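You operate a simulated robot arm through the tools that you are given. There is no shell and no other tool. Be economical: measure what you need, move in short steps, check, and stop when the job is done.

Carry out the task below with a simulated two-armed robot. There is one attempt and no reset: what you move stays moved.

Task
Wipe up the spill on the dining table with the pink cloth and put it back.

It is judged by the outcome, as a careful person would: the job done as asked, and still so three seconds after it is handed in. It fails if anything else is knocked over, pushed out of place, dropped, spilled or broken. Flat cloth is picked up by pressing the open fingertips on it (5 to 10 N) and closing them slowly along it; thin cloth reads only 2 to 8 mm in the jaws.

Robot
Two 6-joint arms with two-finger parallel grippers on one trunk, on a base that drives. Base frame: it is fixed to the floor where the robot stands at the start and does not move with it; the origin is under the middle of the robot, x ahead of it, y to its left, z up; the surface under the hand at the start is at about z = 0.75. Lengths are in m, angles in rad, forces in N, time in s.
The left shoulder is at the start at [0.28, 0.185, 0.98], the right one opposite. With the tool pointing down near the work surface each hand reaches from about 0.56 to 0.94 m from the robot's upright axis, wherever it stands, measured 20 degrees to its own side. Payload 1.57 kg a hand.
Tool frame (each hand has its own): the origin (TCP) lies between the finger pads and is the grasp point; the fingertips stand 0.03 m ahead of it; z points along the fingers, y is the line along which they close. Largest opening 0.08 m; finger width 0.017, thickness 0.012; the body of the gripper, 0.04 by 0.082 m, starts 0.08 m behind the TCP.
Orientation is that of the tool frame in the base frame, as a unit quaternion [w, x, y, z]. With the fingers straight down and closing along the base's y, the tool's x points along the base's -x, its y along +y and its z along -z.

Tools
- The arms move only by the tool arm_command. It takes "left_moves", "right_moves" or both (then of equal length, played together; a hand with none holds still); each is a list of rows, each a list of 7 numbers: the turn, a rotation vector about the base's x, y, z in rad, then the shift along the base's x, y, z in m, then the closure, from 0 (fully open) to 1 (shut). In form: [[ax, ay, az, x, y, z, grip], ...]. A call has 1 to 20 rows; each row is the pose to reach, as a shift and turn from the pose commanded when the call began. Rows are played at 5 a second. More than 0.05 m and 0.15 rad between two rows, or a gripper value outside its range, and nothing of the call is played. Where a pose cannot be reached the arm comes as near as it can. A force on the tool above 40 N (or 10 N above the force at the start of the call, whichever is more), or a blocked arm, ends the call early, and 0.2 s more pass. Each finger travels about 0.153 m/s and halts on what it meets, pressing with about 32 N; the grip force reading is that of the motor and also rises with nothing between the fingers. The clock runs only during rows and for 0.2 s after the last one: add rows that repeat a pose to give the fingers time. The reply holds the time, the measured pose of the TCP, the force on the tool along the base axes, the opening and the grip force, in the units named above and with some noise, with the torque about the TCP (base axes, N m) and any sound that the robot's microphone picked up, and new pictures: "pictures" is both (left out), scene, wrist or none (wrist: the cameras of the hands that moved).
- Cameras (640 x 400 px; columns grow to the right, rows downward): "scene" is now at [0.2431, -0.0026, 1.439]; the picture's right is [0.14, -0.99, 0.00], its down [-0.72, -0.10, -0.69] and it looks along [0.68, 0.09, -0.73] (base axes); focal length 268 px, centre (320, 200). "left" rides on the left gripper at [0.072, 0.007, -0.122] in its tool frame; the picture's right is [-0.09, 1.00, 0.00], its down [-0.84, -0.08, -0.54] and it looks along [-0.54, -0.05, 0.84] (tool axes); focal length 238 px, centre (320, 200). "right" rides on the right gripper at [0.072, -0.007, -0.122] in its tool frame; the picture's right is [0.09, 1.00, 0.00], its down [-0.84, 0.08, -0.54] and it looks along [-0.54, 0.05, 0.84] (tool axes); focal length 238 px, centre (320, 200). There is no depth. A picture from a camera that has moved, and an enlarged one, comes with that camera's place and axes in the base frame and with its lens. The place of the scene camera against the robot may be out by one fixed shift of up to 0.025 m in any direction.
- lift_body(by): slides the trunk up (or, below 0, down) by that many m; the arms and the scene camera ride with it, the base frame stays. It gives what a move gives, with no picture.
- drive_base(legs): drives the robot by 1 to 6 legs, each [ahead, turn to the left] in m and rad, along the robot's own axes; the way and the turn of a leg run together, so that a leg with both is an arc; at most 1.5 m and 3.142 rad a leg. The arms and the cameras ride along, it lands a little off, and it stops where it bumps. It gives what a move gives, and a new picture of the scene camera.
- turn_head(pan, tilt): turns the head with the scene camera to pan (to the left, within 1.501 rad either way) and tilt (down, from -0.506 to 1.204), counted from straight ahead of the robot. It gives what a move gives, and a new picture of the scene camera.
- zoom(camera, box): a new picture of the part [left, top, right, bottom] of that camera's present view, enlarged. No time passes.
- job_done(): hands the job in; it is judged then, once.

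Work in short steps. Places have to be worked out from the pictures, the camera data and where the tool is seen: move nearer, look again, correct. Check each grasp and each placing, and mend what went wrong. You have 120 turns and 260 pictures in all, those below and enlarged ones among them. Open the grippers and draw the arms clear of the work before you hand the job in, unless the task says otherwise; then end with one line.

The tools are called as name(argument=value, ...) on one line, values as JSON. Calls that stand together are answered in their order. arm_command: Moves the arms, as the interface text tells. Its arguments: {"type":"object","properties":{"left_moves":{"type":"array","items":{"type":"array","items":{"type":"number"}}},"right_moves":{"type":"array","items":{"type":"array","items":{"type":"number"}}},"pictures":{"type":"string","enum":["both","scene","wrist","none"]}},"required":[]} The other tools are called the same way: lift_body (by) slides the trunk up or down; drive_base (legs) drives the base; turn_head (pan, tilt) turns the head that bears the scene camera; zoom (camera, box) takes an enlarged picture of a part of a camera's view; job_done () hands the job in.

At the start:

```text
t: 0.0
left_tcp_pos: [0.4926, 0.3591, 1.0248]
left_orientation: [0.0, 0.0, 1.0, 0.0]
left_force: [-0.7, 0.1, 0.6]
left_torque: [0.0, 0.03, -0.01]
left_opening: 0.08
left_gripper_force: 0.1
right_tcp_pos: [0.5934, -0.1376, 1.022]
right_orientation: [0.0, 0.0, 1.0, 0.0]
right_force: [-0.1, -0.6, 1.0]
right_torque: [-0.01, 0.0, 0.01]
right_opening: 0.08
right_gripper_force: 0.1
trunk travel left (down, up): [-0.675, 0.315]
robot x, y, heading: [0.0, 0.0001, -0.003]
head pan, tilt: [0.136, 0.812]
```

scene: 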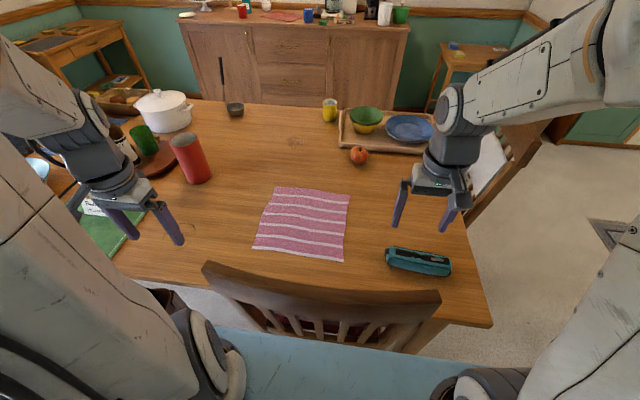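
right: 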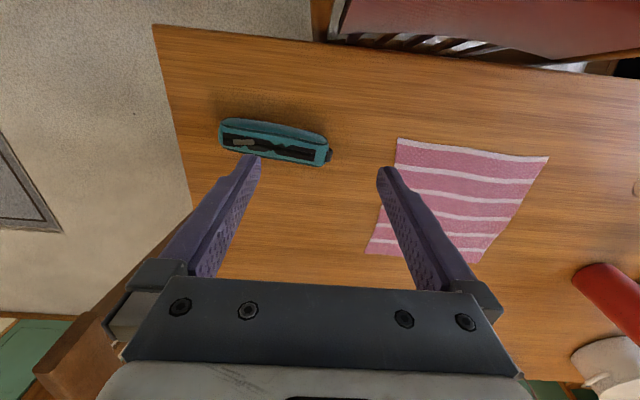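
left: 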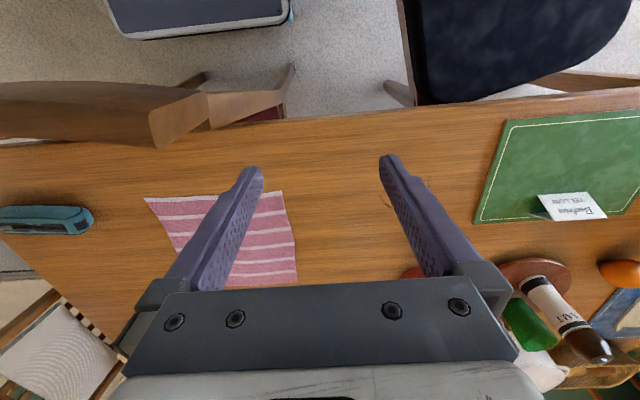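

I see the pink cloth on the table but no obvious spill; I zoom into the table surface to find it.

zoom(camera="scene", box=[180, 90, 360, 200])

zoom(camera="scene", box=[90, 140, 270, 290])

zoom(camera="left", box=[240, 90, 520, 290])

zoom(camera="scene", box=[330, 90, 510, 300])

```text
3.56 times, centred on (270, 145) of scene
camera zoom: at [0.2431, -0.0026, 1.439], right [0.14, -0.99, 0.0], down [-0.72, -0.1, -0.69], along [0.68, 0.09, -0.73], focal length 951 px, centre (498, 396)
```

zoom: 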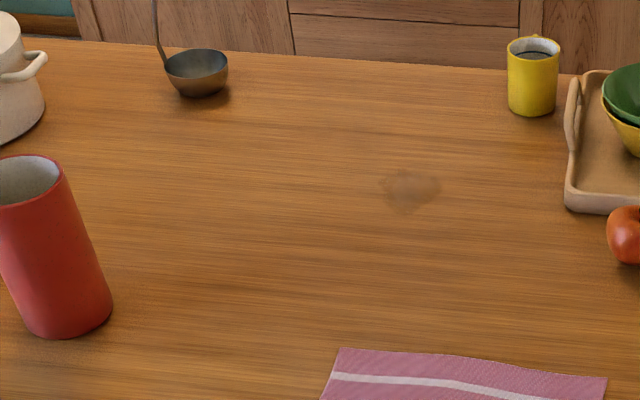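

```text
2.67 times, centred on (180, 215) of scene
camera zoom: at [0.2431, -0.0026, 1.439], right [0.14, -0.99, 0.0], down [-0.72, -0.1, -0.69], along [0.68, 0.09, -0.73], focal length 713 px, centre (693, 160)
```

zoom: 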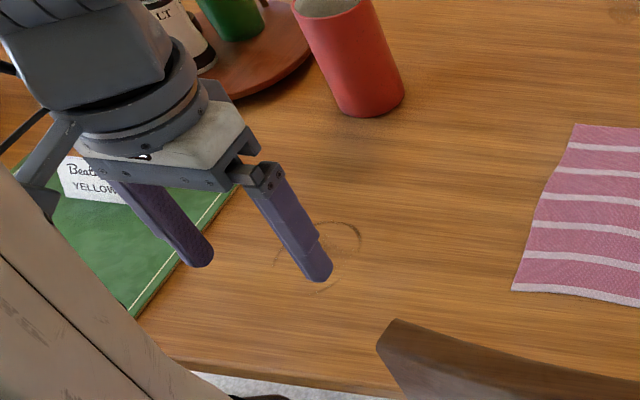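

```text
2.00 times, centred on (380, 190) of left
camera zoom: at [0.4204, 0.3652, 1.1463], right [0.09, 1.0, 0.0], down [0.84, -0.08, 0.54], along [0.54, -0.05, -0.84], focal length 477 px, centre (200, 220)
```

zoom: 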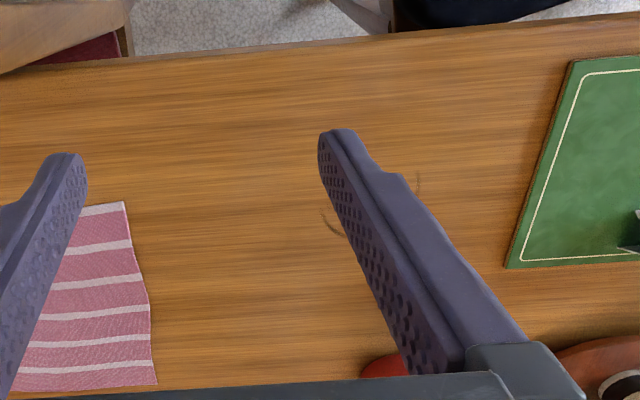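

```text
1.90 times, centred on (420, 195) of scene
camera zoom: at [0.2431, -0.0026, 1.439], right [0.14, -0.99, 0.0], down [-0.72, -0.1, -0.69], along [0.68, 0.09, -0.73], focal length 509 px, centre (130, 210)
```

zoom: 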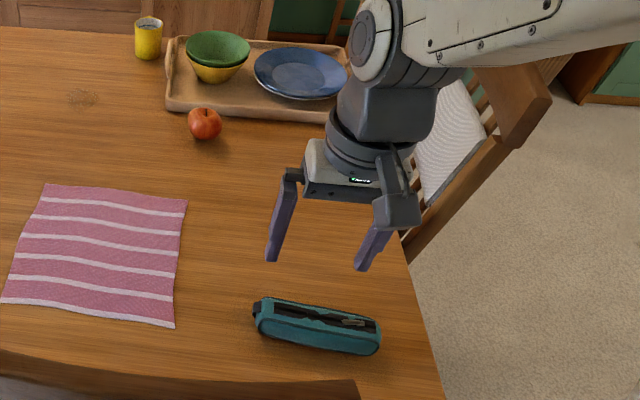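

Two candidates: a brown blob at scene (295,143) and a faint ring by the left hand. I move the left hand toward -y and forward at height to see both better.

arm_command(left_moves=[[0, 0, 0, 0.02, -0.03, 0.02, 0], [0, 0, 0, 0.05, -0.06, 0.04, 0], [0, 0, 0, 0.08, -0.09, 0.06, 0], [0, 0, 0, 0.1, -0.12, 0.07, 0]])

```text
t: 1.0
left_tcp_pos: [0.5939, 0.2353, 1.093]
left_orientation: [0.0, 0.0, 1.0, 0.0]
left_force: [0.3, 0.0, 0.1]
left_torque: [0.0, 0.03, 0.0]
left_opening: 0.0801
left_gripper_force: 0.0
right_tcp_pos: [0.5918, -0.1385, 1.0214]
right_orientation: [0.0, 0.0, 1.0, 0.0]
right_force: [-0.4, -0.2, 0.7]
right_torque: [0.02, 0.01, 0.0]
right_opening: 0.0801
right_gripper_force: 0.1
trunk travel left (down, up): [-0.675, 0.315]
robot x, y, heading: [0.0033, -0.0028, 0.001]
head pan, tilt: [0.136, 0.812]
camera scene: at [0.2429, -0.0025, 1.439], right [0.14, -0.99, 0.0], down [-0.72, -0.1, -0.69], along [0.68, 0.09, -0.73], focal length 268 px, centre (320, 200)
camera left: at [0.522, 0.2412, 1.2148], right [0.09, 1.0, 0.0], down [0.84, -0.08, 0.54], along [0.54, -0.05, -0.84], focal length 238 px, centre (320, 200)
```

scene: 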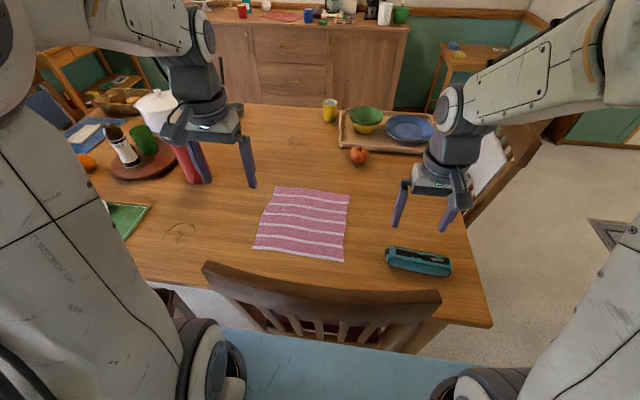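
left: 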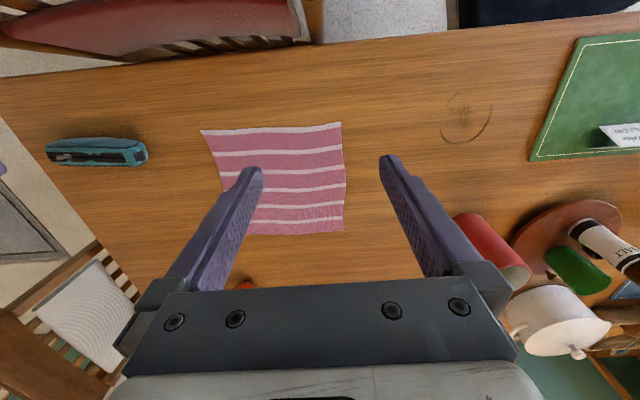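

I enlarge both candidates.

zoom(camera="scene", box=[140, 205, 220, 255])

zoom(camera="scene", box=[260, 120, 340, 170])

zoom(camera="left", box=[410, 70, 530, 160])

zoom(camera="left", box=[190, 180, 460, 300])

```text
8.00 times, centred on (180, 230) of scene
camera zoom: at [0.2429, -0.0025, 1.439], right [0.14, -0.99, 0.0], down [-0.72, -0.1, -0.69], along [0.68, 0.09, -0.73], focal length 2140 px, centre (1440, -40)
```

zoom: 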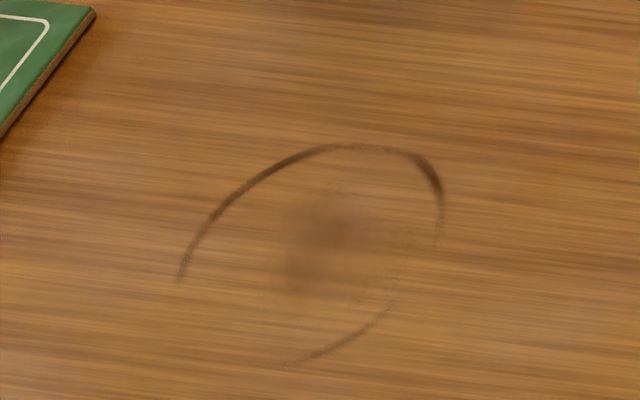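

```text
8.00 times, centred on (300, 145) of scene
camera zoom: at [0.2429, -0.0025, 1.439], right [0.14, -0.99, 0.0], down [-0.72, -0.1, -0.69], along [0.68, 0.09, -0.73], focal length 2140 px, centre (480, 640)
```

zoom: 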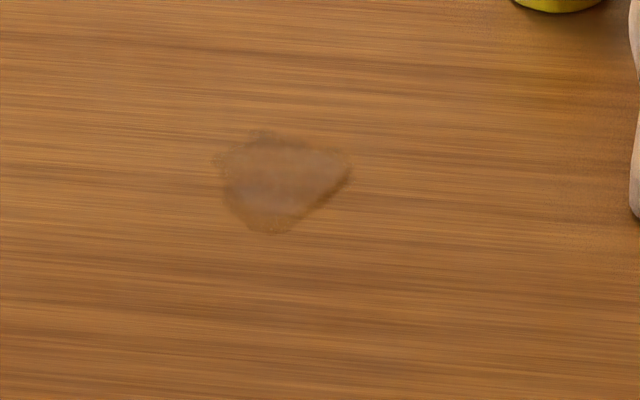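

```text
4.44 times, centred on (470, 115) of left
camera zoom: at [0.522, 0.2412, 1.2148], right [0.09, 1.0, 0.0], down [0.84, -0.08, 0.54], along [0.54, -0.05, -0.84], focal length 1059 px, centre (-347, 578)
```

zoom: 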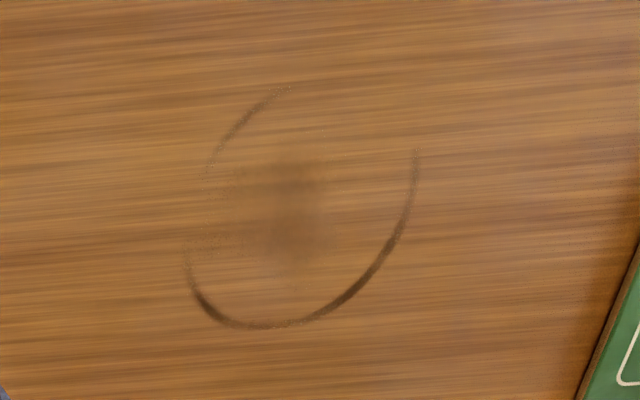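

```text
2.37 times, centred on (325, 240) of left
camera zoom: at [0.522, 0.2412, 1.2148], right [0.09, 1.0, 0.0], down [0.84, -0.08, 0.54], along [0.54, -0.05, -0.84], focal length 565 px, centre (308, 105)
```

zoom: 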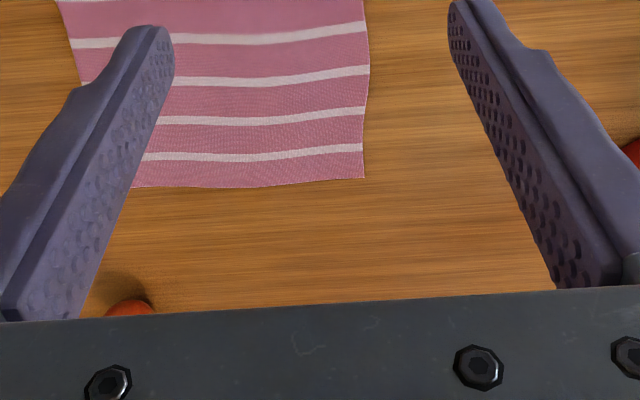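

The blob (≈[1.21, 0.24]) with the puddle look is the spill; the ring is an old cup mark. It is out of reach from here, so I look at the surroundings to plan a drive.

turn_head(pan=0, tilt=1.204)

turn_head(pan=-0.9, tilt=0.7)

turn_head(pan=1.1, tilt=0.7)

turn_head(pan=0.1, tilt=0.45)

```text
t: 1.9
left_tcp_pos: [0.5932, 0.2358, 1.093]
left_orientation: [0.0, 0.0, 1.0, -0.001]
left_force: [0.6, 0.5, -0.6]
left_torque: [0.01, -0.02, -0.02]
left_opening: 0.08
left_gripper_force: 0.0
right_tcp_pos: [0.5936, -0.1374, 1.0213]
right_orientation: [0.0, 0.0, 1.0, 0.0]
right_force: [0.0, 0.0, -0.2]
right_torque: [-0.01, 0.01, 0.0]
right_opening: 0.08
right_gripper_force: 0.1
trunk travel left (down, up): [-0.675, 0.315]
robot x, y, heading: [0.0004, 0.0007, 0.001]
head pan, tilt: [0.0, 1.201]
camera scene: at [0.2197, -0.0135, 1.4123], right [0.0, -1.0, 0.0], down [-0.93, 0.0, -0.36], along [0.36, 0.0, -0.93], focal length 268 px, centre (320, 200)
```

scene: 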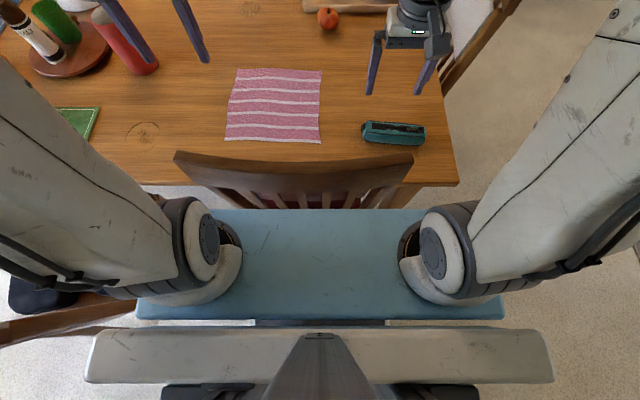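

```text
t: 3.1
left_tcp_pos: [0.5932, 0.2361, 1.0928]
left_orientation: [0.0, 0.0, 1.0, 0.0]
left_force: [0.3, 0.1, -0.4]
left_torque: [-0.01, 0.01, 0.02]
left_opening: 0.0799
left_gripper_force: 0.2
right_tcp_pos: [0.5936, -0.1382, 1.0209]
right_orientation: [0.0, 0.0, 1.0, -0.001]
right_force: [-0.9, -0.1, 0.7]
right_torque: [0.02, 0.02, -0.01]
right_opening: 0.0799
right_gripper_force: 0.1
trunk travel left (down, up): [-0.675, 0.315]
robot x, y, heading: [0.0023, -0.0039, -0.002]
head pan, tilt: [-0.901, 0.7]
camera scene: at [0.2165, -0.08, 1.4482], right [-0.78, -0.62, 0.0], down [-0.4, 0.5, -0.76], along [0.48, -0.6, -0.64], focal length 268 px, centre (320, 200)
```

scene: 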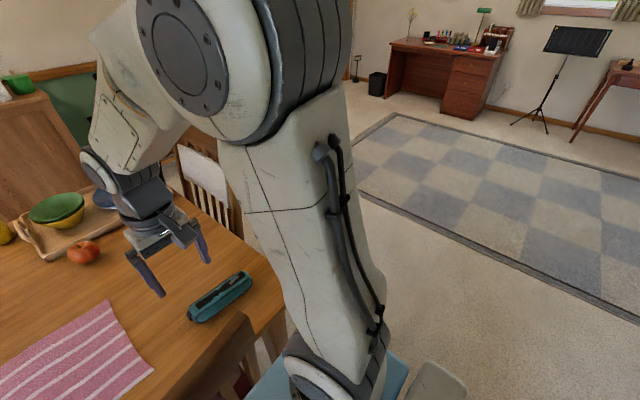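

```text
t: 5.0
left_tcp_pos: [0.5935, 0.2362, 1.0925]
left_orientation: [0.001, 0.0, 1.0, 0.0]
left_force: [0.0, -0.2, -0.8]
left_torque: [-0.03, -0.03, 0.02]
left_opening: 0.0801
left_gripper_force: 0.1
right_tcp_pos: [0.5932, -0.1368, 1.0213]
right_orientation: [-0.001, 0.0, 1.0, 0.0]
right_force: [-0.1, 0.5, 0.4]
right_torque: [0.02, 0.01, 0.03]
right_opening: 0.0799
right_gripper_force: 0.1
trunk travel left (down, up): [-0.675, 0.315]
robot x, y, heading: [-0.0003, -0.0043, -0.004]
head pan, tilt: [1.1, 0.7]
camera scene: at [0.2023, 0.0622, 1.4482], right [0.89, -0.45, 0.0], down [-0.29, -0.57, -0.76], along [0.35, 0.68, -0.64], focal length 268 px, centre (320, 200)
```

scene: 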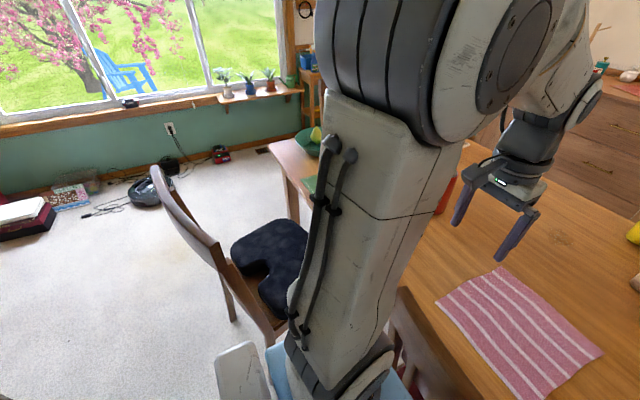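

```text
t: 6.3
left_tcp_pos: [0.5947, 0.2353, 1.0916]
left_orientation: [0.0, -0.001, 1.0, 0.0]
left_force: [-0.3, -0.1, -0.3]
left_torque: [0.01, -0.05, 0.03]
left_opening: 0.0799
left_gripper_force: 0.0
right_tcp_pos: [0.5932, -0.1389, 1.0202]
right_orientation: [0.0, -0.001, 1.0, -0.001]
right_force: [0.3, -0.3, -1.0]
right_torque: [0.01, 0.03, 0.01]
right_opening: 0.0799
right_gripper_force: 0.0
trunk travel left (down, up): [-0.675, 0.315]
robot x, y, heading: [-0.001, -0.0048, 0.002]
head pan, tilt: [0.099, 0.45]
camera scene: at [0.2552, -0.0043, 1.4704], right [0.1, -0.99, 0.0], down [-0.43, -0.04, -0.9], along [0.9, 0.09, -0.44], focal length 268 px, centre (320, 200)
```

scene: 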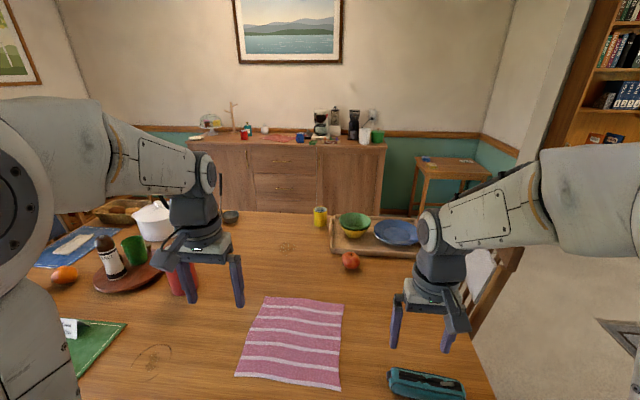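

The chair blocks driving forward, so after taking the cloth I'll drive round the right end to the far side. The cloth is about 0.27 m square, centred near (.785,.13); I move the left hand above its far part at (.86,.13).

arm_command(left_moves=[[0, 0, 0, 0.04, -0.016, -0.02, 0], [0, 0, 0, 0.08, -0.032, -0.04, 0], [0, 0, 0, 0.12, -0.048, -0.06, 0], [0, 0, 0, 0.16, -0.064, -0.08, 0], [0, 0, 0, 0.2, -0.08, -0.1, 0], [0, 0, 0, 0.24, -0.095, -0.12, 0], [0, 0, 0, 0.266, -0.105, -0.15, 0], [0, 0, 0, 0.266, -0.105, -0.2, 0], [0, 0, 0, 0.266, -0.105, -0.23, 0.3]])

```text
t: 8.3
left_tcp_pos: [0.86, 0.1345, 0.8631]
left_orientation: [0.0, 0.0, 1.0, 0.0]
left_force: [0.5, -0.3, 0.6]
left_torque: [0.01, 0.0, -0.01]
left_opening: 0.056
left_gripper_force: 0.1
right_tcp_pos: [0.5922, -0.138, 1.022]
right_orientation: [0.001, 0.001, 1.0, 0.0]
right_force: [-0.5, -0.2, 0.4]
right_torque: [0.0, 0.0, -0.02]
right_opening: 0.0799
right_gripper_force: 0.1
trunk travel left (down, up): [-0.675, 0.315]
robot x, y, heading: [0.0033, -0.0, 0.002]
head pan, tilt: [0.099, 0.45]
camera scene: at [0.2552, -0.0044, 1.4704], right [0.1, -1.0, 0.0], down [-0.43, -0.04, -0.9], along [0.9, 0.09, -0.44], focal length 268 px, centre (320, 200)
camera left: at [0.7881, 0.1408, 0.9847], right [0.09, 1.0, 0.0], down [0.84, -0.08, 0.54], along [0.54, -0.05, -0.84], focal length 238 px, centre (320, 200)
```

scene: 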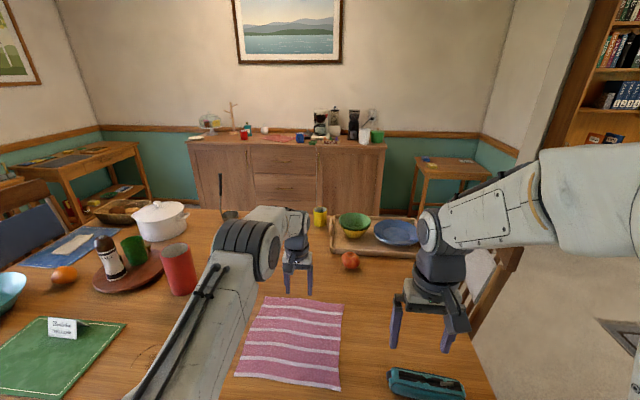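
left: 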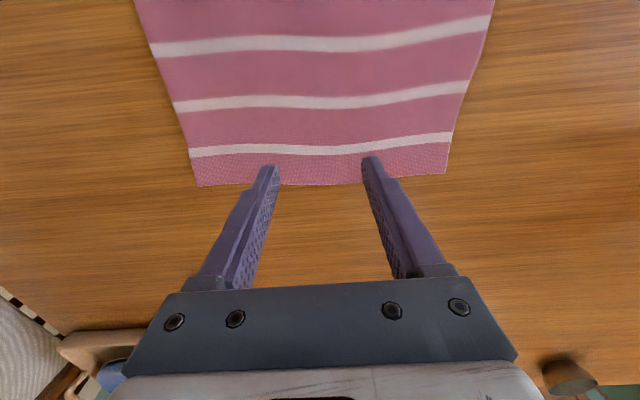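

The grasp point is centred about 5 cm inside the far edge. I descend to near contact.

arm_command(left_moves=[[0, 0, 0, 0, 0, -0.04, 0.3], [0, 0, 0, 0, 0, -0.065, 0.3], [0, 0, 0, 0, 0, -0.07, 0.3], [0, 0, 0, 0, 0, -0.074, 0.3]], pictures="none")

```text
t: 9.3
left_tcp_pos: [0.8582, 0.1338, 0.7894]
left_orientation: [0.0, -0.001, 1.0, 0.0]
left_force: [-0.7, -0.3, 0.8]
left_torque: [0.01, 0.03, 0.01]
left_opening: 0.0561
left_gripper_force: 0.0
right_tcp_pos: [0.5925, -0.1391, 1.0216]
right_orientation: [0.0, 0.001, 1.0, 0.0]
right_force: [0.4, 0.6, 0.8]
right_torque: [0.0, -0.05, -0.01]
right_opening: 0.0802
right_gripper_force: 0.1
trunk travel left (down, up): [-0.675, 0.315]
robot x, y, heading: [0.0007, -0.0005, -0.004]
head pan, tilt: [0.099, 0.45]
```

No contact yet; I go down in finer steps.

arm_command(left_moves=[[0, 0, 0, 0, 0, -0.003, 0.3], [0, 0, 0, 0, 0, -0.005, 0.3], [0, 0, 0, 0, 0, -0.007, 0.3]], pictures="none")

```text
t: 10.1
left_tcp_pos: [0.8575, 0.1348, 0.7837]
left_orientation: [-0.001, -0.001, 1.0, 0.001]
left_force: [-0.1, -0.9, -0.3]
left_torque: [0.02, 0.0, -0.01]
left_opening: 0.0563
left_gripper_force: 0.0
right_tcp_pos: [0.5928, -0.1382, 1.0215]
right_orientation: [-0.001, 0.0, 1.0, 0.0]
right_force: [-0.4, 0.3, 0.9]
right_torque: [0.01, 0.0, -0.05]
right_opening: 0.0798
right_gripper_force: 0.1
trunk travel left (down, up): [-0.675, 0.315]
robot x, y, heading: [-0.0007, 0.0011, 0.005]
head pan, tilt: [0.099, 0.45]
```

Still free; a few more millimetres.

arm_command(left_moves=[[0, 0, 0, 0, 0, -0.002, 0.3], [0, 0, 0, 0, 0, -0.003, 0.3], [0, 0, 0, 0, 0, -0.004, 0.3]], pictures="none")

```text
t: 10.9
left_tcp_pos: [0.8584, 0.1343, 0.7799]
left_orientation: [0.002, 0.0, 1.0, 0.0]
left_force: [-3.6, 0.3, 16.5]
left_torque: [0.04, 0.13, -0.01]
left_opening: 0.056
left_gripper_force: 0.0
right_tcp_pos: [0.593, -0.1381, 1.0227]
right_orientation: [-0.001, 0.0, 1.0, 0.0]
right_force: [0.1, -0.7, -0.7]
right_torque: [0.0, 0.0, -0.03]
right_opening: 0.0799
right_gripper_force: 0.1
trunk travel left (down, up): [-0.675, 0.315]
robot x, y, heading: [0.0007, 0.0026, -0.001]
head pan, tilt: [0.099, 0.45]
```

Contact, 16 N; I ease up 1 mm and close slowly along the cloth.

arm_command(left_moves=[[0, 0, 0, 0, 0, 0.001, 0.3], [0, 0, 0, 0, 0, 0.001, 0.36], [0, 0, 0, 0, 0, 0.001, 0.42], [0, 0, 0, 0, 0, 0.001, 0.48], [0, 0, 0, 0, 0, 0.001, 0.54], [0, 0, 0, 0, 0, 0.001, 0.6], [0, 0, 0, 0, 0, 0.001, 0.66], [0, 0, 0, 0, 0, 0.001, 0.72], [0, 0, 0, 0, 0, 0.001, 0.78], [0, 0, 0, 0, 0, 0.001, 0.84], [0, 0, 0, 0, 0, 0.001, 0.9], [0, 0, 0, 0, 0, 0.001, 0.95], [0, 0, 0, 0, 0, 0.001, 1], [0, 0, 0, 0, 0, 0.001, 1], [0, 0, 0, 0, 0, 0.001, 1]])

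```text
t: 14.1
left_tcp_pos: [0.8577, 0.134, 0.7812]
left_orientation: [0.001, 0.0, 1.0, 0.001]
left_force: [-0.2, -0.5, 18.3]
left_torque: [-0.04, 0.02, -0.05]
left_opening: 0.0024
left_gripper_force: 23.6
right_tcp_pos: [0.5919, -0.138, 1.0215]
right_orientation: [0.0, -0.001, 1.0, 0.0]
right_force: [0.0, 0.4, -0.5]
right_torque: [0.03, -0.02, -0.02]
right_opening: 0.08
right_gripper_force: 0.0
trunk travel left (down, up): [-0.675, 0.315]
robot x, y, heading: [0.0037, 0.003, 0.001]
head pan, tilt: [0.099, 0.45]
camera scene: at [0.2543, -0.0046, 1.4706], right [0.1, -1.0, 0.0], down [-0.43, -0.04, -0.9], along [0.9, 0.09, -0.43], focal length 268 px, centre (320, 200)
camera left: at [0.7857, 0.1399, 0.903], right [0.09, 1.0, 0.0], down [0.84, -0.08, 0.54], along [0.54, -0.05, -0.84], focal length 238 px, centre (320, 200)
```

scene: 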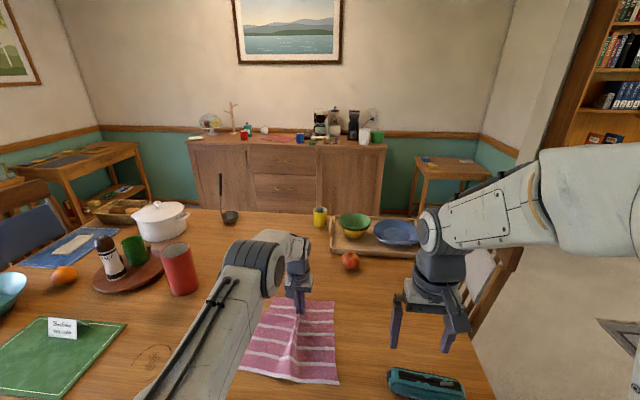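
left: 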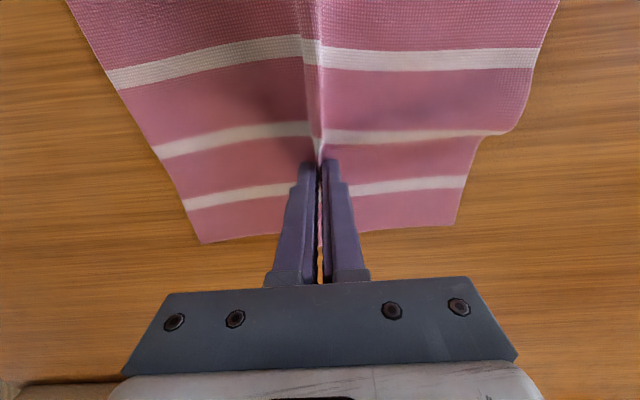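

Cloth is pinched (2.4 mm). I lift it straight up and draw it back, high over the table.

arm_command(left_moves=[[0, 0, 0, 0, 0, 0.03, 1], [0, 0, 0, 0, 0, 0.07, 1], [0, 0, 0, 0, 0, 0.11, 1], [0, 0, 0, 0, 0, 0.15, 1], [0, 0, 0, 0, 0, 0.19, 1], [0, 0, 0, 0, 0, 0.23, 1], [0, 0, 0, -0.03, 0.01, 0.265, 1], [0, 0, 0, -0.07, 0.02, 0.29, 1], [0, 0, 0, -0.11, 0.03, 0.31, 1], [0, 0, 0, -0.14, 0.04, 0.33, 1], [0, 0, 0, -0.17, 0.05, 0.35, 1]])

lift_body(by=0.15)

```text
t: 16.5
left_tcp_pos: [0.6844, 0.182, 1.1307]
left_orientation: [0.001, 0.0, 1.0, 0.0]
left_force: [0.3, 0.5, 0.1]
left_torque: [0.03, -0.01, 0.0]
left_opening: 0.0023
left_gripper_force: 23.7
right_tcp_pos: [0.5934, -0.1382, 1.0215]
right_orientation: [0.0, 0.0, 1.0, 0.0]
right_force: [-0.3, 0.0, 0.6]
right_torque: [0.01, 0.03, -0.01]
right_opening: 0.08
right_gripper_force: 0.1
trunk travel left (down, up): [-0.675, 0.315]
robot x, y, heading: [-0.002, -0.001, 0.003]
head pan, tilt: [0.099, 0.45]
camera scene: at [0.2555, -0.0045, 1.4704], right [0.1, -1.0, 0.0], down [-0.43, -0.04, -0.9], along [0.9, 0.09, -0.44], focal length 268 px, centre (320, 200)
camera left: at [0.6127, 0.1877, 1.2532], right [0.09, 1.0, 0.0], down [0.84, -0.08, 0.54], along [0.54, -0.05, -0.84], focal length 238 px, centre (320, 200)
```

scene: 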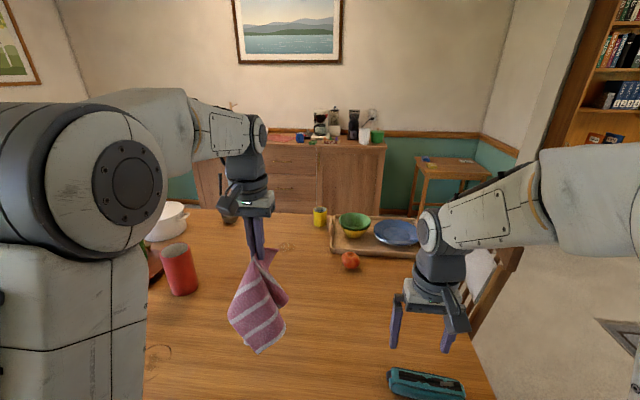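
left: 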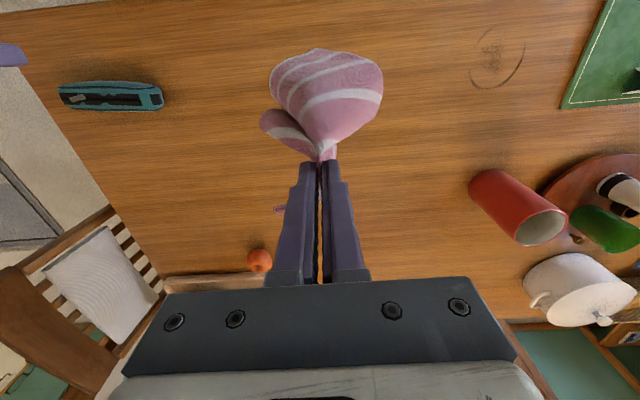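

```text
t: 18.2
left_tcp_pos: [0.6839, 0.1831, 1.2812]
left_orientation: [0.0, 0.0, 1.0, 0.001]
left_force: [-0.3, -1.3, -0.5]
left_torque: [-0.01, -0.06, 0.02]
left_opening: 0.0023
left_gripper_force: 24.0
right_tcp_pos: [0.5925, -0.1376, 1.1714]
right_orientation: [0.0, 0.0, 1.0, 0.0]
right_force: [0.5, 0.5, -0.2]
right_torque: [0.04, 0.0, -0.01]
right_opening: 0.0802
right_gripper_force: 0.2
trunk travel left (down, up): [-0.825, 0.165]
robot x, y, heading: [0.0003, -0.0014, -0.003]
head pan, tilt: [0.099, 0.45]
```

Cloth hangs at safe height. I back off from the chair, then turn right.

drive_base(legs=[[-0.4, 0], [0, -1.571]])

```text
t: 20.5
left_tcp_pos: [0.3301, 0.176, 1.28]
left_orientation: [0.0, 0.005, 1.0, 0.0]
left_force: [0.7, -0.6, -0.4]
left_torque: [0.04, 0.01, 0.01]
left_opening: 0.0023
left_gripper_force: 23.5
right_tcp_pos: [0.236, -0.1424, 1.1709]
right_orientation: [0.001, 0.004, 1.0, 0.0]
right_force: [0.7, -0.5, 0.2]
right_torque: [0.01, 0.0, -0.04]
right_opening: 0.0799
right_gripper_force: 0.0
trunk travel left (down, up): [-0.825, 0.165]
robot x, y, heading: [-0.3566, -0.0011, -0.009]
head pan, tilt: [0.099, 0.45]
stopped in leg 1: the robot was blocked; the commanded pose is now the measured one
camera scene: at [-0.1003, -0.005, 1.6203], right [0.09, -1.0, 0.0], down [-0.43, -0.04, -0.9], along [0.9, 0.08, -0.44], focal length 268 px, centre (320, 200)
```

scene: 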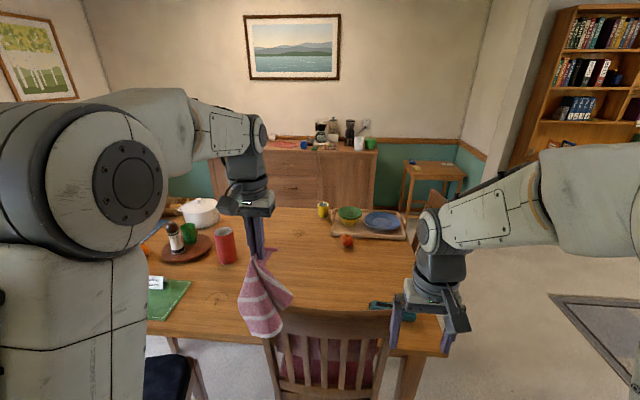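

Blocked behind at -0.36 m. I ease forward a little and look to the right and down before turning.

drive_base(legs=[[0.06, 0]])

turn_head(pan=-1.5, tilt=0.8)

turn_head(pan=1.5, tilt=0.8)

```text
t: 21.4
left_tcp_pos: [0.3902, 0.1758, 1.2809]
left_orientation: [0.0, 0.004, 1.0, 0.0]
left_force: [-0.2, -0.4, -1.0]
left_torque: [0.01, -0.03, -0.01]
left_opening: 0.0023
left_gripper_force: 23.2
right_tcp_pos: [0.2955, -0.1439, 1.1721]
right_orientation: [0.0, 0.005, 1.0, 0.0]
right_force: [0.3, 0.6, 0.6]
right_torque: [0.0, -0.04, -0.01]
right_opening: 0.0799
right_gripper_force: 0.1
trunk travel left (down, up): [-0.825, 0.165]
robot x, y, heading: [-0.2985, 0.0004, -0.012]
head pan, tilt: [0.099, 0.45]
camera scene: at [-0.0407, -0.006, 1.6204], right [0.09, -1.0, 0.0], down [-0.43, -0.04, -0.9], along [0.9, 0.08, -0.44], focal length 268 px, centre (320, 200)
```

scene: 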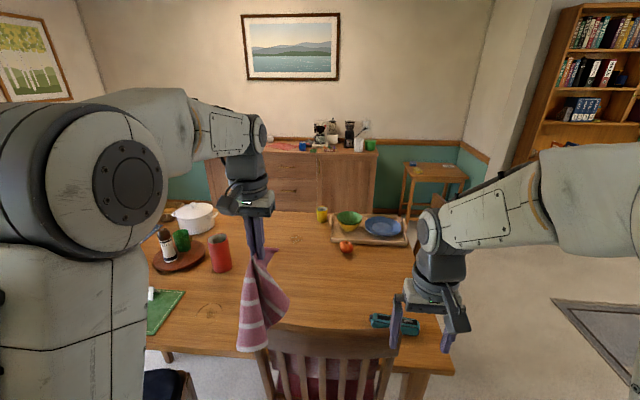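

```text
t: 23.1
left_tcp_pos: [0.3911, 0.1755, 1.2807]
left_orientation: [0.0, 0.005, 1.0, 0.0]
left_force: [-0.2, 0.4, -0.5]
left_torque: [0.04, 0.0, -0.01]
left_opening: 0.0022
left_gripper_force: 23.5
right_tcp_pos: [0.2957, -0.1436, 1.1712]
right_orientation: [0.001, 0.005, 1.0, 0.0]
right_force: [-0.3, -0.2, 0.4]
right_torque: [-0.02, 0.03, 0.03]
right_opening: 0.0804
right_gripper_force: 0.1
trunk travel left (down, up): [-0.825, 0.165]
robot x, y, heading: [-0.2923, 0.0003, -0.008]
head pan, tilt: [-1.499, 0.799]
camera scene: at [-0.1269, -0.0947, 1.59], right [-1.0, -0.06, 0.0], down [-0.04, 0.72, -0.7], along [0.04, -0.7, -0.72], focal length 268 px, centre (320, 200)
```

scene: 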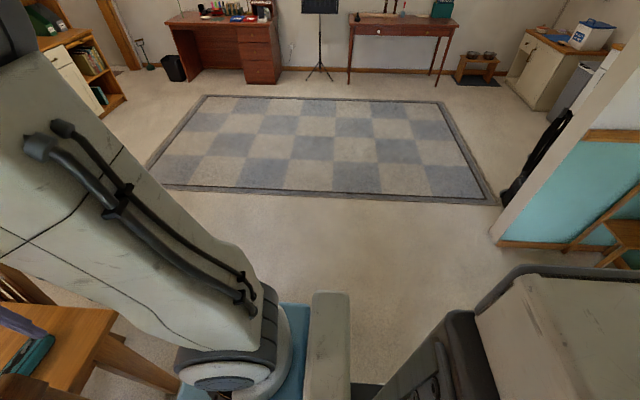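

```text
t: 25.7
left_tcp_pos: [0.3902, 0.1749, 1.2816]
left_orientation: [0.0, 0.005, 1.0, 0.001]
left_force: [0.0, -0.4, -0.8]
left_torque: [0.01, -0.03, -0.01]
left_opening: 0.0023
left_gripper_force: 24.0
right_tcp_pos: [0.2961, -0.1445, 1.1712]
right_orientation: [0.0, 0.006, 1.0, 0.0]
right_force: [-0.9, 0.3, -0.2]
right_torque: [0.01, -0.01, 0.0]
right_opening: 0.0801
right_gripper_force: 0.2
trunk travel left (down, up): [-0.825, 0.165]
robot x, y, heading: [-0.3002, 0.0036, -0.008]
head pan, tilt: [1.499, 0.799]
camera scene: at [-0.1252, 0.0662, 1.59], right [1.0, -0.08, 0.0], down [-0.06, -0.71, -0.7], along [0.06, 0.69, -0.72], focal length 268 px, centre (320, 200)
```

scene: 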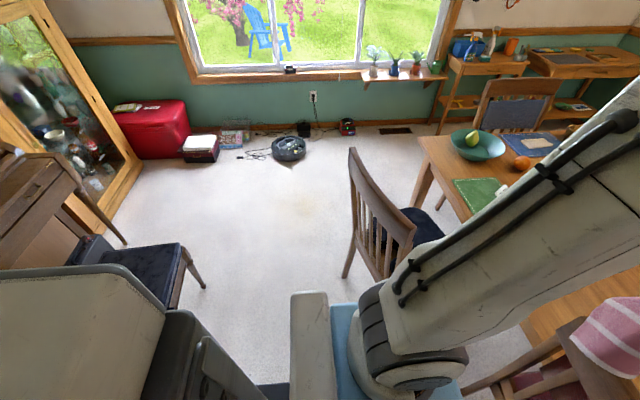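

There is a stool behind-left and a chair ahead, so I go forward slightly and turn right on a tight arc.

drive_base(legs=[[0.1, 0], [0.314, -1.56]])

```text
t: 30.7
left_tcp_pos: [0.1743, -0.8916, 1.2813]
left_orientation: [0.0, 0.713, 0.701, -0.001]
left_force: [0.7, -0.2, -0.8]
left_torque: [0.0, -0.01, 0.03]
left_opening: 0.0024
left_gripper_force: 23.6
right_tcp_pos: [-0.1439, -0.7945, 1.1717]
right_orientation: [0.0, 0.713, 0.701, 0.001]
right_force: [-0.2, 0.4, 0.6]
right_torque: [0.0, 0.03, 0.03]
right_opening: 0.0802
right_gripper_force: 0.0
trunk travel left (down, up): [-0.825, 0.165]
robot x, y, heading: [0.0061, -0.2026, -1.587]
head pan, tilt: [1.499, 0.799]
cut short: leg 2
camera scene: at [0.0875, -0.384, 1.59], right [-0.09, -1.0, 0.0], down [-0.71, 0.06, -0.7], along [0.69, -0.06, -0.72], focal length 268 px, centre (320, 200)
```

scene: 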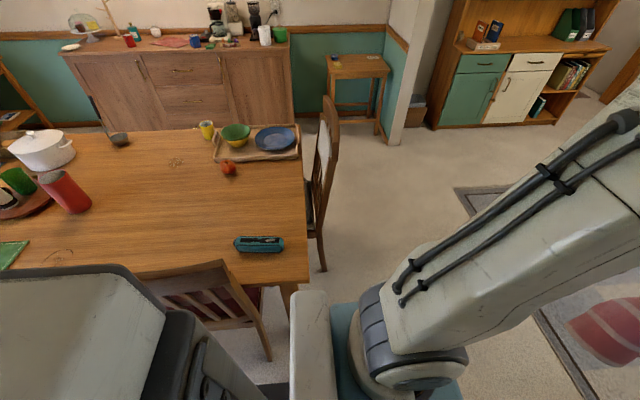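

Clear view: the gap behind the table is over 1 m wide. I drive out to y≈-1.2, turn left and go along the table's right end.

drive_base(legs=[[0.99, 0], [0, 1.587], [1.0, 0]])

turn_head(pan=0.7, tilt=0.7)

```text
t: 44.6
left_tcp_pos: [1.6829, -1.0529, 1.281]
left_orientation: [0.0, 0.002, 1.0, 0.001]
left_force: [-0.5, -0.4, 0.9]
left_torque: [-0.01, -0.01, -0.02]
left_opening: 0.0023
left_gripper_force: 23.6
right_tcp_pos: [1.5902, -1.3713, 1.1722]
right_orientation: [0.0, 0.003, 1.0, 0.0]
right_force: [-0.3, -0.7, 0.7]
right_torque: [0.01, -0.01, 0.02]
right_opening: 0.0797
right_gripper_force: 0.0
trunk travel left (down, up): [-0.825, 0.165]
robot x, y, heading: [0.9973, -1.2285, 0.002]
head pan, tilt: [1.499, 0.799]
camera scene: at [1.1672, -1.1625, 1.59], right [1.0, -0.08, 0.0], down [-0.05, -0.71, -0.7], along [0.05, 0.7, -0.72], focal length 268 px, centre (320, 200)
```

scene: 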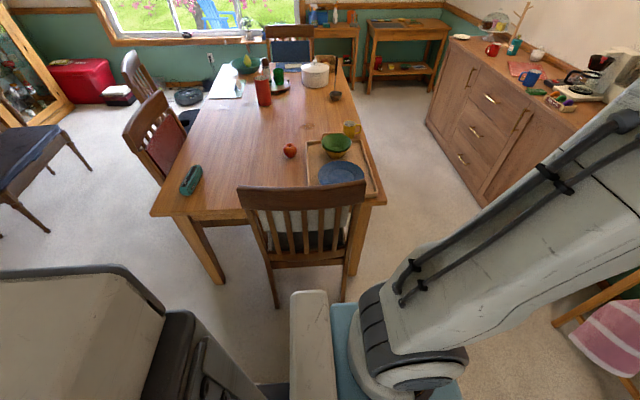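

```text
t: 45.7
left_tcp_pos: [1.683, -1.053, 1.2806]
left_orientation: [0.0, 0.003, 1.0, -0.002]
left_force: [-0.1, 0.5, 0.0]
left_torque: [0.02, -0.02, -0.06]
left_opening: 0.0023
left_gripper_force: 23.3
right_tcp_pos: [1.5892, -1.3716, 1.172]
right_orientation: [0.0, 0.002, 1.0, 0.001]
right_force: [0.1, 0.2, 0.8]
right_torque: [0.01, -0.03, 0.01]
right_opening: 0.0798
right_gripper_force: 0.1
trunk travel left (down, up): [-0.825, 0.165]
robot x, y, heading: [0.9961, -1.2276, -0.004]
head pan, tilt: [0.7, 0.7]
camera scene: at [1.2264, -1.1885, 1.5982], right [0.64, -0.77, 0.0], down [-0.49, -0.41, -0.76], along [0.59, 0.49, -0.64], focal length 268 px, centre (320, 200)
```

scene: 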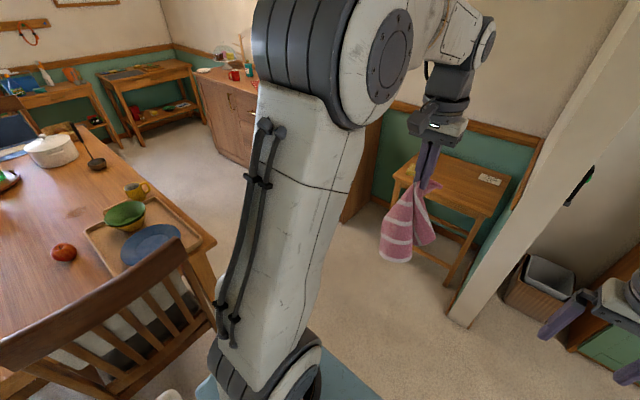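

The gap runs x≈1.5 to 2.6. I drive on to x≈1.55 and arc left into it.

drive_base(legs=[[0.55, 0], [0.63, 1.571]])

turn_head(pan=0.7, tilt=0.8)

```text
t: 52.8
left_tcp_pos: [1.7104, -0.1603, 1.2822]
left_orientation: [-0.001, 0.724, -0.69, 0.001]
left_force: [-0.3, 0.3, 0.1]
left_torque: [0.0, 0.0, 0.0]
left_opening: 0.0022
left_gripper_force: 24.5
right_tcp_pos: [2.0351, -0.2382, 1.1723]
right_orientation: [0.0, 0.723, -0.691, 0.0]
right_force: [0.0, 0.7, 0.0]
right_torque: [0.02, -0.04, -0.01]
right_opening: 0.0801
right_gripper_force: 0.0
trunk travel left (down, up): [-0.825, 0.165]
robot x, y, heading: [1.9206, -0.835, 1.614]
head pan, tilt: [0.7, 0.7]
cut short: leg 2
camera scene: at [1.8626, -0.6272, 1.5982], right [0.74, 0.68, 0.0], down [0.44, -0.47, -0.76], along [-0.52, 0.56, -0.64], focal length 268 px, centre (320, 200)
```

scene: 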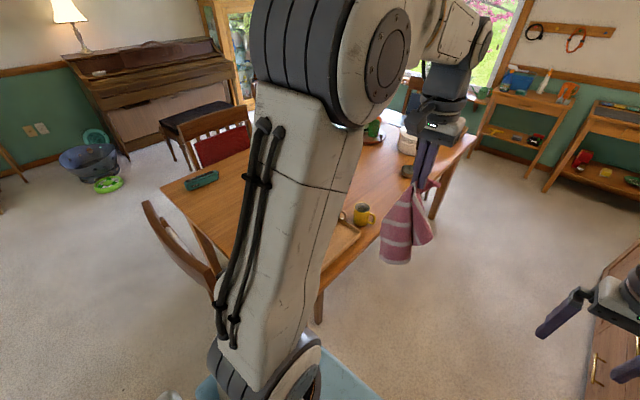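

```text
t: 53.5
left_tcp_pos: [1.7093, -0.161, 1.2815]
left_orientation: [-0.001, 0.724, -0.69, 0.0]
left_force: [0.0, -0.1, -0.6]
left_torque: [-0.02, -0.01, 0.0]
left_opening: 0.0023
left_gripper_force: 24.0
right_tcp_pos: [2.0346, -0.2379, 1.1717]
right_orientation: [0.001, 0.723, -0.691, 0.0]
right_force: [0.1, -0.6, 0.5]
right_torque: [0.03, 0.0, -0.02]
right_opening: 0.08
right_gripper_force: 0.1
trunk travel left (down, up): [-0.825, 0.165]
robot x, y, heading: [1.9208, -0.8339, 1.619]
head pan, tilt: [0.7, 0.799]
camera scene: at [1.8654, -0.6303, 1.59], right [0.74, 0.68, 0.0], down [0.49, -0.53, -0.7], along [-0.47, 0.51, -0.72], focal length 268 px, centre (320, 200)
```

scene: 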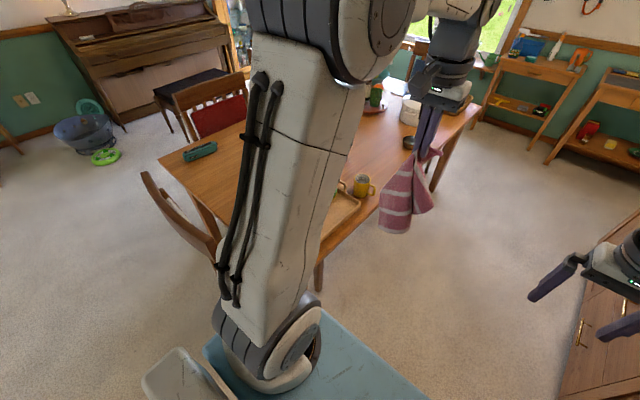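

I go further along the gap, keeping clear of the table edge, then turn slightly left so the left arm can reach sideways to the spill.

drive_base(legs=[[0, -0.1], [0.58, 0], [0, 0.32]])

turn_head(pan=0.35, tilt=0.9)

```text
t: 58.4
left_tcp_pos: [1.6147, 0.375, 1.2816]
left_orientation: [0.0, 0.79, -0.614, 0.0]
left_force: [-0.2, 0.2, 1.1]
left_torque: [0.01, 0.02, -0.03]
left_opening: 0.0025
left_gripper_force: 23.5
right_tcp_pos: [1.9477, 0.3663, 1.1717]
right_orientation: [-0.001, 0.79, -0.613, 0.0]
right_force: [0.0, 0.1, -0.5]
right_torque: [0.03, 0.01, -0.02]
right_opening: 0.0799
right_gripper_force: 0.2
trunk travel left (down, up): [-0.825, 0.165]
robot x, y, heading: [1.9604, -0.2432, 1.822]
head pan, tilt: [0.7, 0.799]
camera scene: at [1.8591, -0.0546, 1.59], right [0.58, 0.81, 0.0], down [0.58, -0.42, -0.7], along [-0.57, 0.41, -0.72], focal length 268 px, centre (320, 200)
```

scene: 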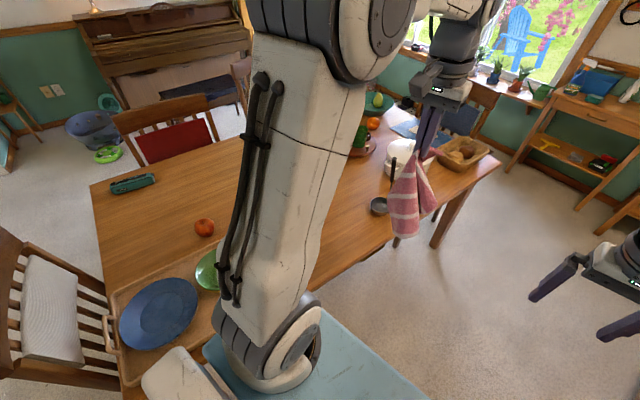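

```text
t: 59.2
left_tcp_pos: [1.6155, 0.375, 1.2808]
left_orientation: [0.0, 0.789, -0.614, 0.0]
left_force: [0.5, 0.9, -0.9]
left_torque: [-0.01, -0.03, -0.02]
left_opening: 0.0024
left_gripper_force: 24.0
right_tcp_pos: [1.9479, 0.3658, 1.1721]
right_orientation: [0.0, 0.79, -0.613, 0.0]
right_force: [0.5, 0.1, -0.2]
right_torque: [-0.03, -0.01, -0.02]
right_opening: 0.0797
right_gripper_force: 0.0
trunk travel left (down, up): [-0.825, 0.165]
robot x, y, heading: [1.9604, -0.2432, 1.815]
head pan, tilt: [0.351, 0.901]
camera scene: at [1.8818, -0.0394, 1.5821], right [0.82, 0.57, 0.0], down [0.44, -0.65, -0.62], along [-0.35, 0.51, -0.78], focal length 268 px, centre (320, 200)
```

scene: 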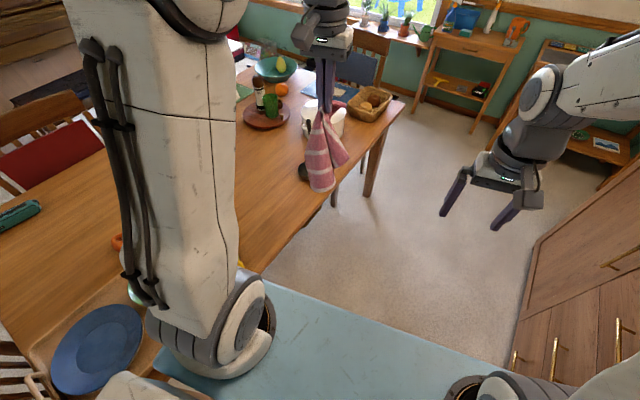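

The tray of the robot is clear of the table. I swing the left hand to above the spill (1.21, .24), turning it along, and look.

arm_command(left_moves=[[0, 0, 0.07, -0.04, -0.013, -0.008, 1], [0, 0, 0.14, -0.08, -0.026, -0.016, 1], [0, 0, 0.21, -0.12, -0.04, -0.024, 1], [0, 0, 0.28, -0.16, -0.053, -0.032, 1], [0, 0, 0.35, -0.2, -0.066, -0.04, 1], [0, 0, 0.42, -0.24, -0.08, -0.048, 1], [0, 0, 0.49, -0.28, -0.093, -0.056, 1], [0, 0, 0.56, -0.32, -0.106, -0.064, 1], [0, 0, 0.63, -0.36, -0.12, -0.072, 1], [0, 0, 0.7, -0.39, -0.13, -0.08, 1]])

turn_head(pan=1.1, tilt=0.8)

```text
t: 61.4
left_tcp_pos: [1.2252, 0.2466, 1.2019]
left_orientation: [-0.001, 0.953, -0.304, 0.0]
left_force: [-0.3, 0.2, 0.3]
left_torque: [0.02, 0.02, -0.04]
left_opening: 0.0021
left_gripper_force: 23.5
right_tcp_pos: [1.9472, 0.3658, 1.1713]
right_orientation: [0.001, 0.79, -0.613, -0.001]
right_force: [-0.7, -0.1, -0.7]
right_torque: [0.02, 0.0, -0.02]
right_opening: 0.08
right_gripper_force: 0.0
trunk travel left (down, up): [-0.825, 0.165]
robot x, y, heading: [1.9609, -0.2458, 1.827]
head pan, tilt: [0.351, 0.901]
camera scene: at [1.8818, -0.0394, 1.5821], right [0.83, 0.56, 0.0], down [0.44, -0.65, -0.62], along [-0.35, 0.51, -0.78], focal length 268 px, centre (320, 200)
camera left: at [1.2796, 0.199, 1.3235], right [-0.65, -0.76, 0.0], down [-0.64, 0.55, 0.54], along [-0.41, 0.35, -0.84], focal length 238 px, centre (320, 200)
```

scene: 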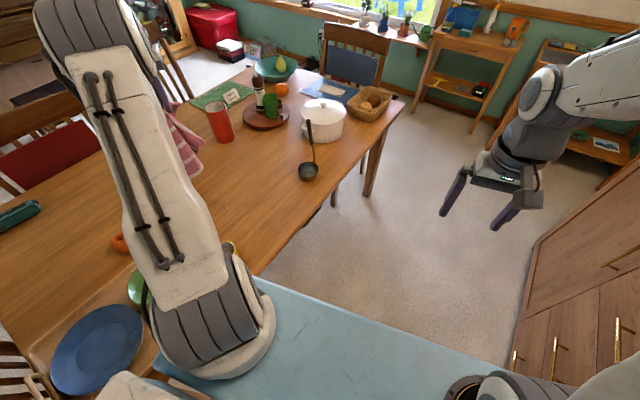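
left: 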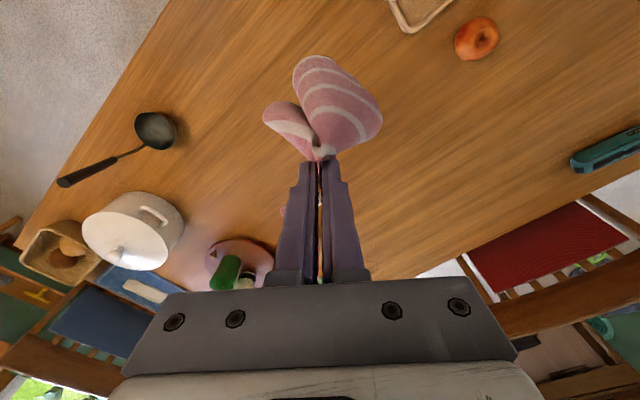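

```text
t: 62.5
left_tcp_pos: [1.2251, 0.2477, 1.2022]
left_orientation: [0.0, 0.952, -0.306, 0.001]
left_force: [0.0, -0.8, 0.1]
left_torque: [0.01, 0.03, -0.04]
left_opening: 0.0021
left_gripper_force: 24.0
right_tcp_pos: [1.9473, 0.3646, 1.1713]
right_orientation: [0.0, 0.789, -0.614, -0.001]
right_force: [0.6, 0.2, -0.7]
right_torque: [0.02, 0.03, 0.03]
right_opening: 0.0799
right_gripper_force: 0.0
trunk travel left (down, up): [-0.825, 0.165]
robot x, y, heading: [1.9616, -0.2415, 1.818]
head pan, tilt: [1.1, 0.799]
camera scene: at [1.8458, -0.0838, 1.59], right [0.22, 0.98, 0.0], down [0.7, -0.16, -0.7], along [-0.68, 0.15, -0.72], focal length 268 px, centre (320, 200)
```

scene: 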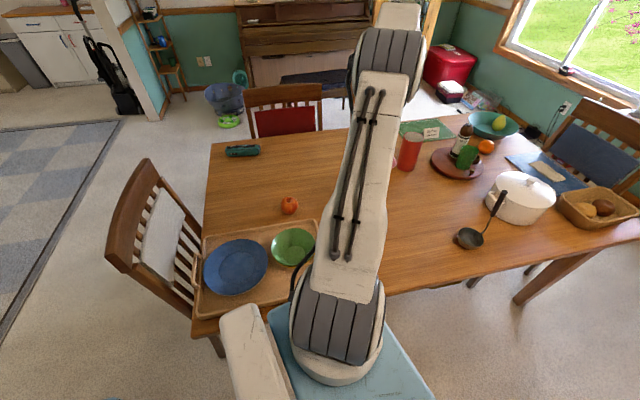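

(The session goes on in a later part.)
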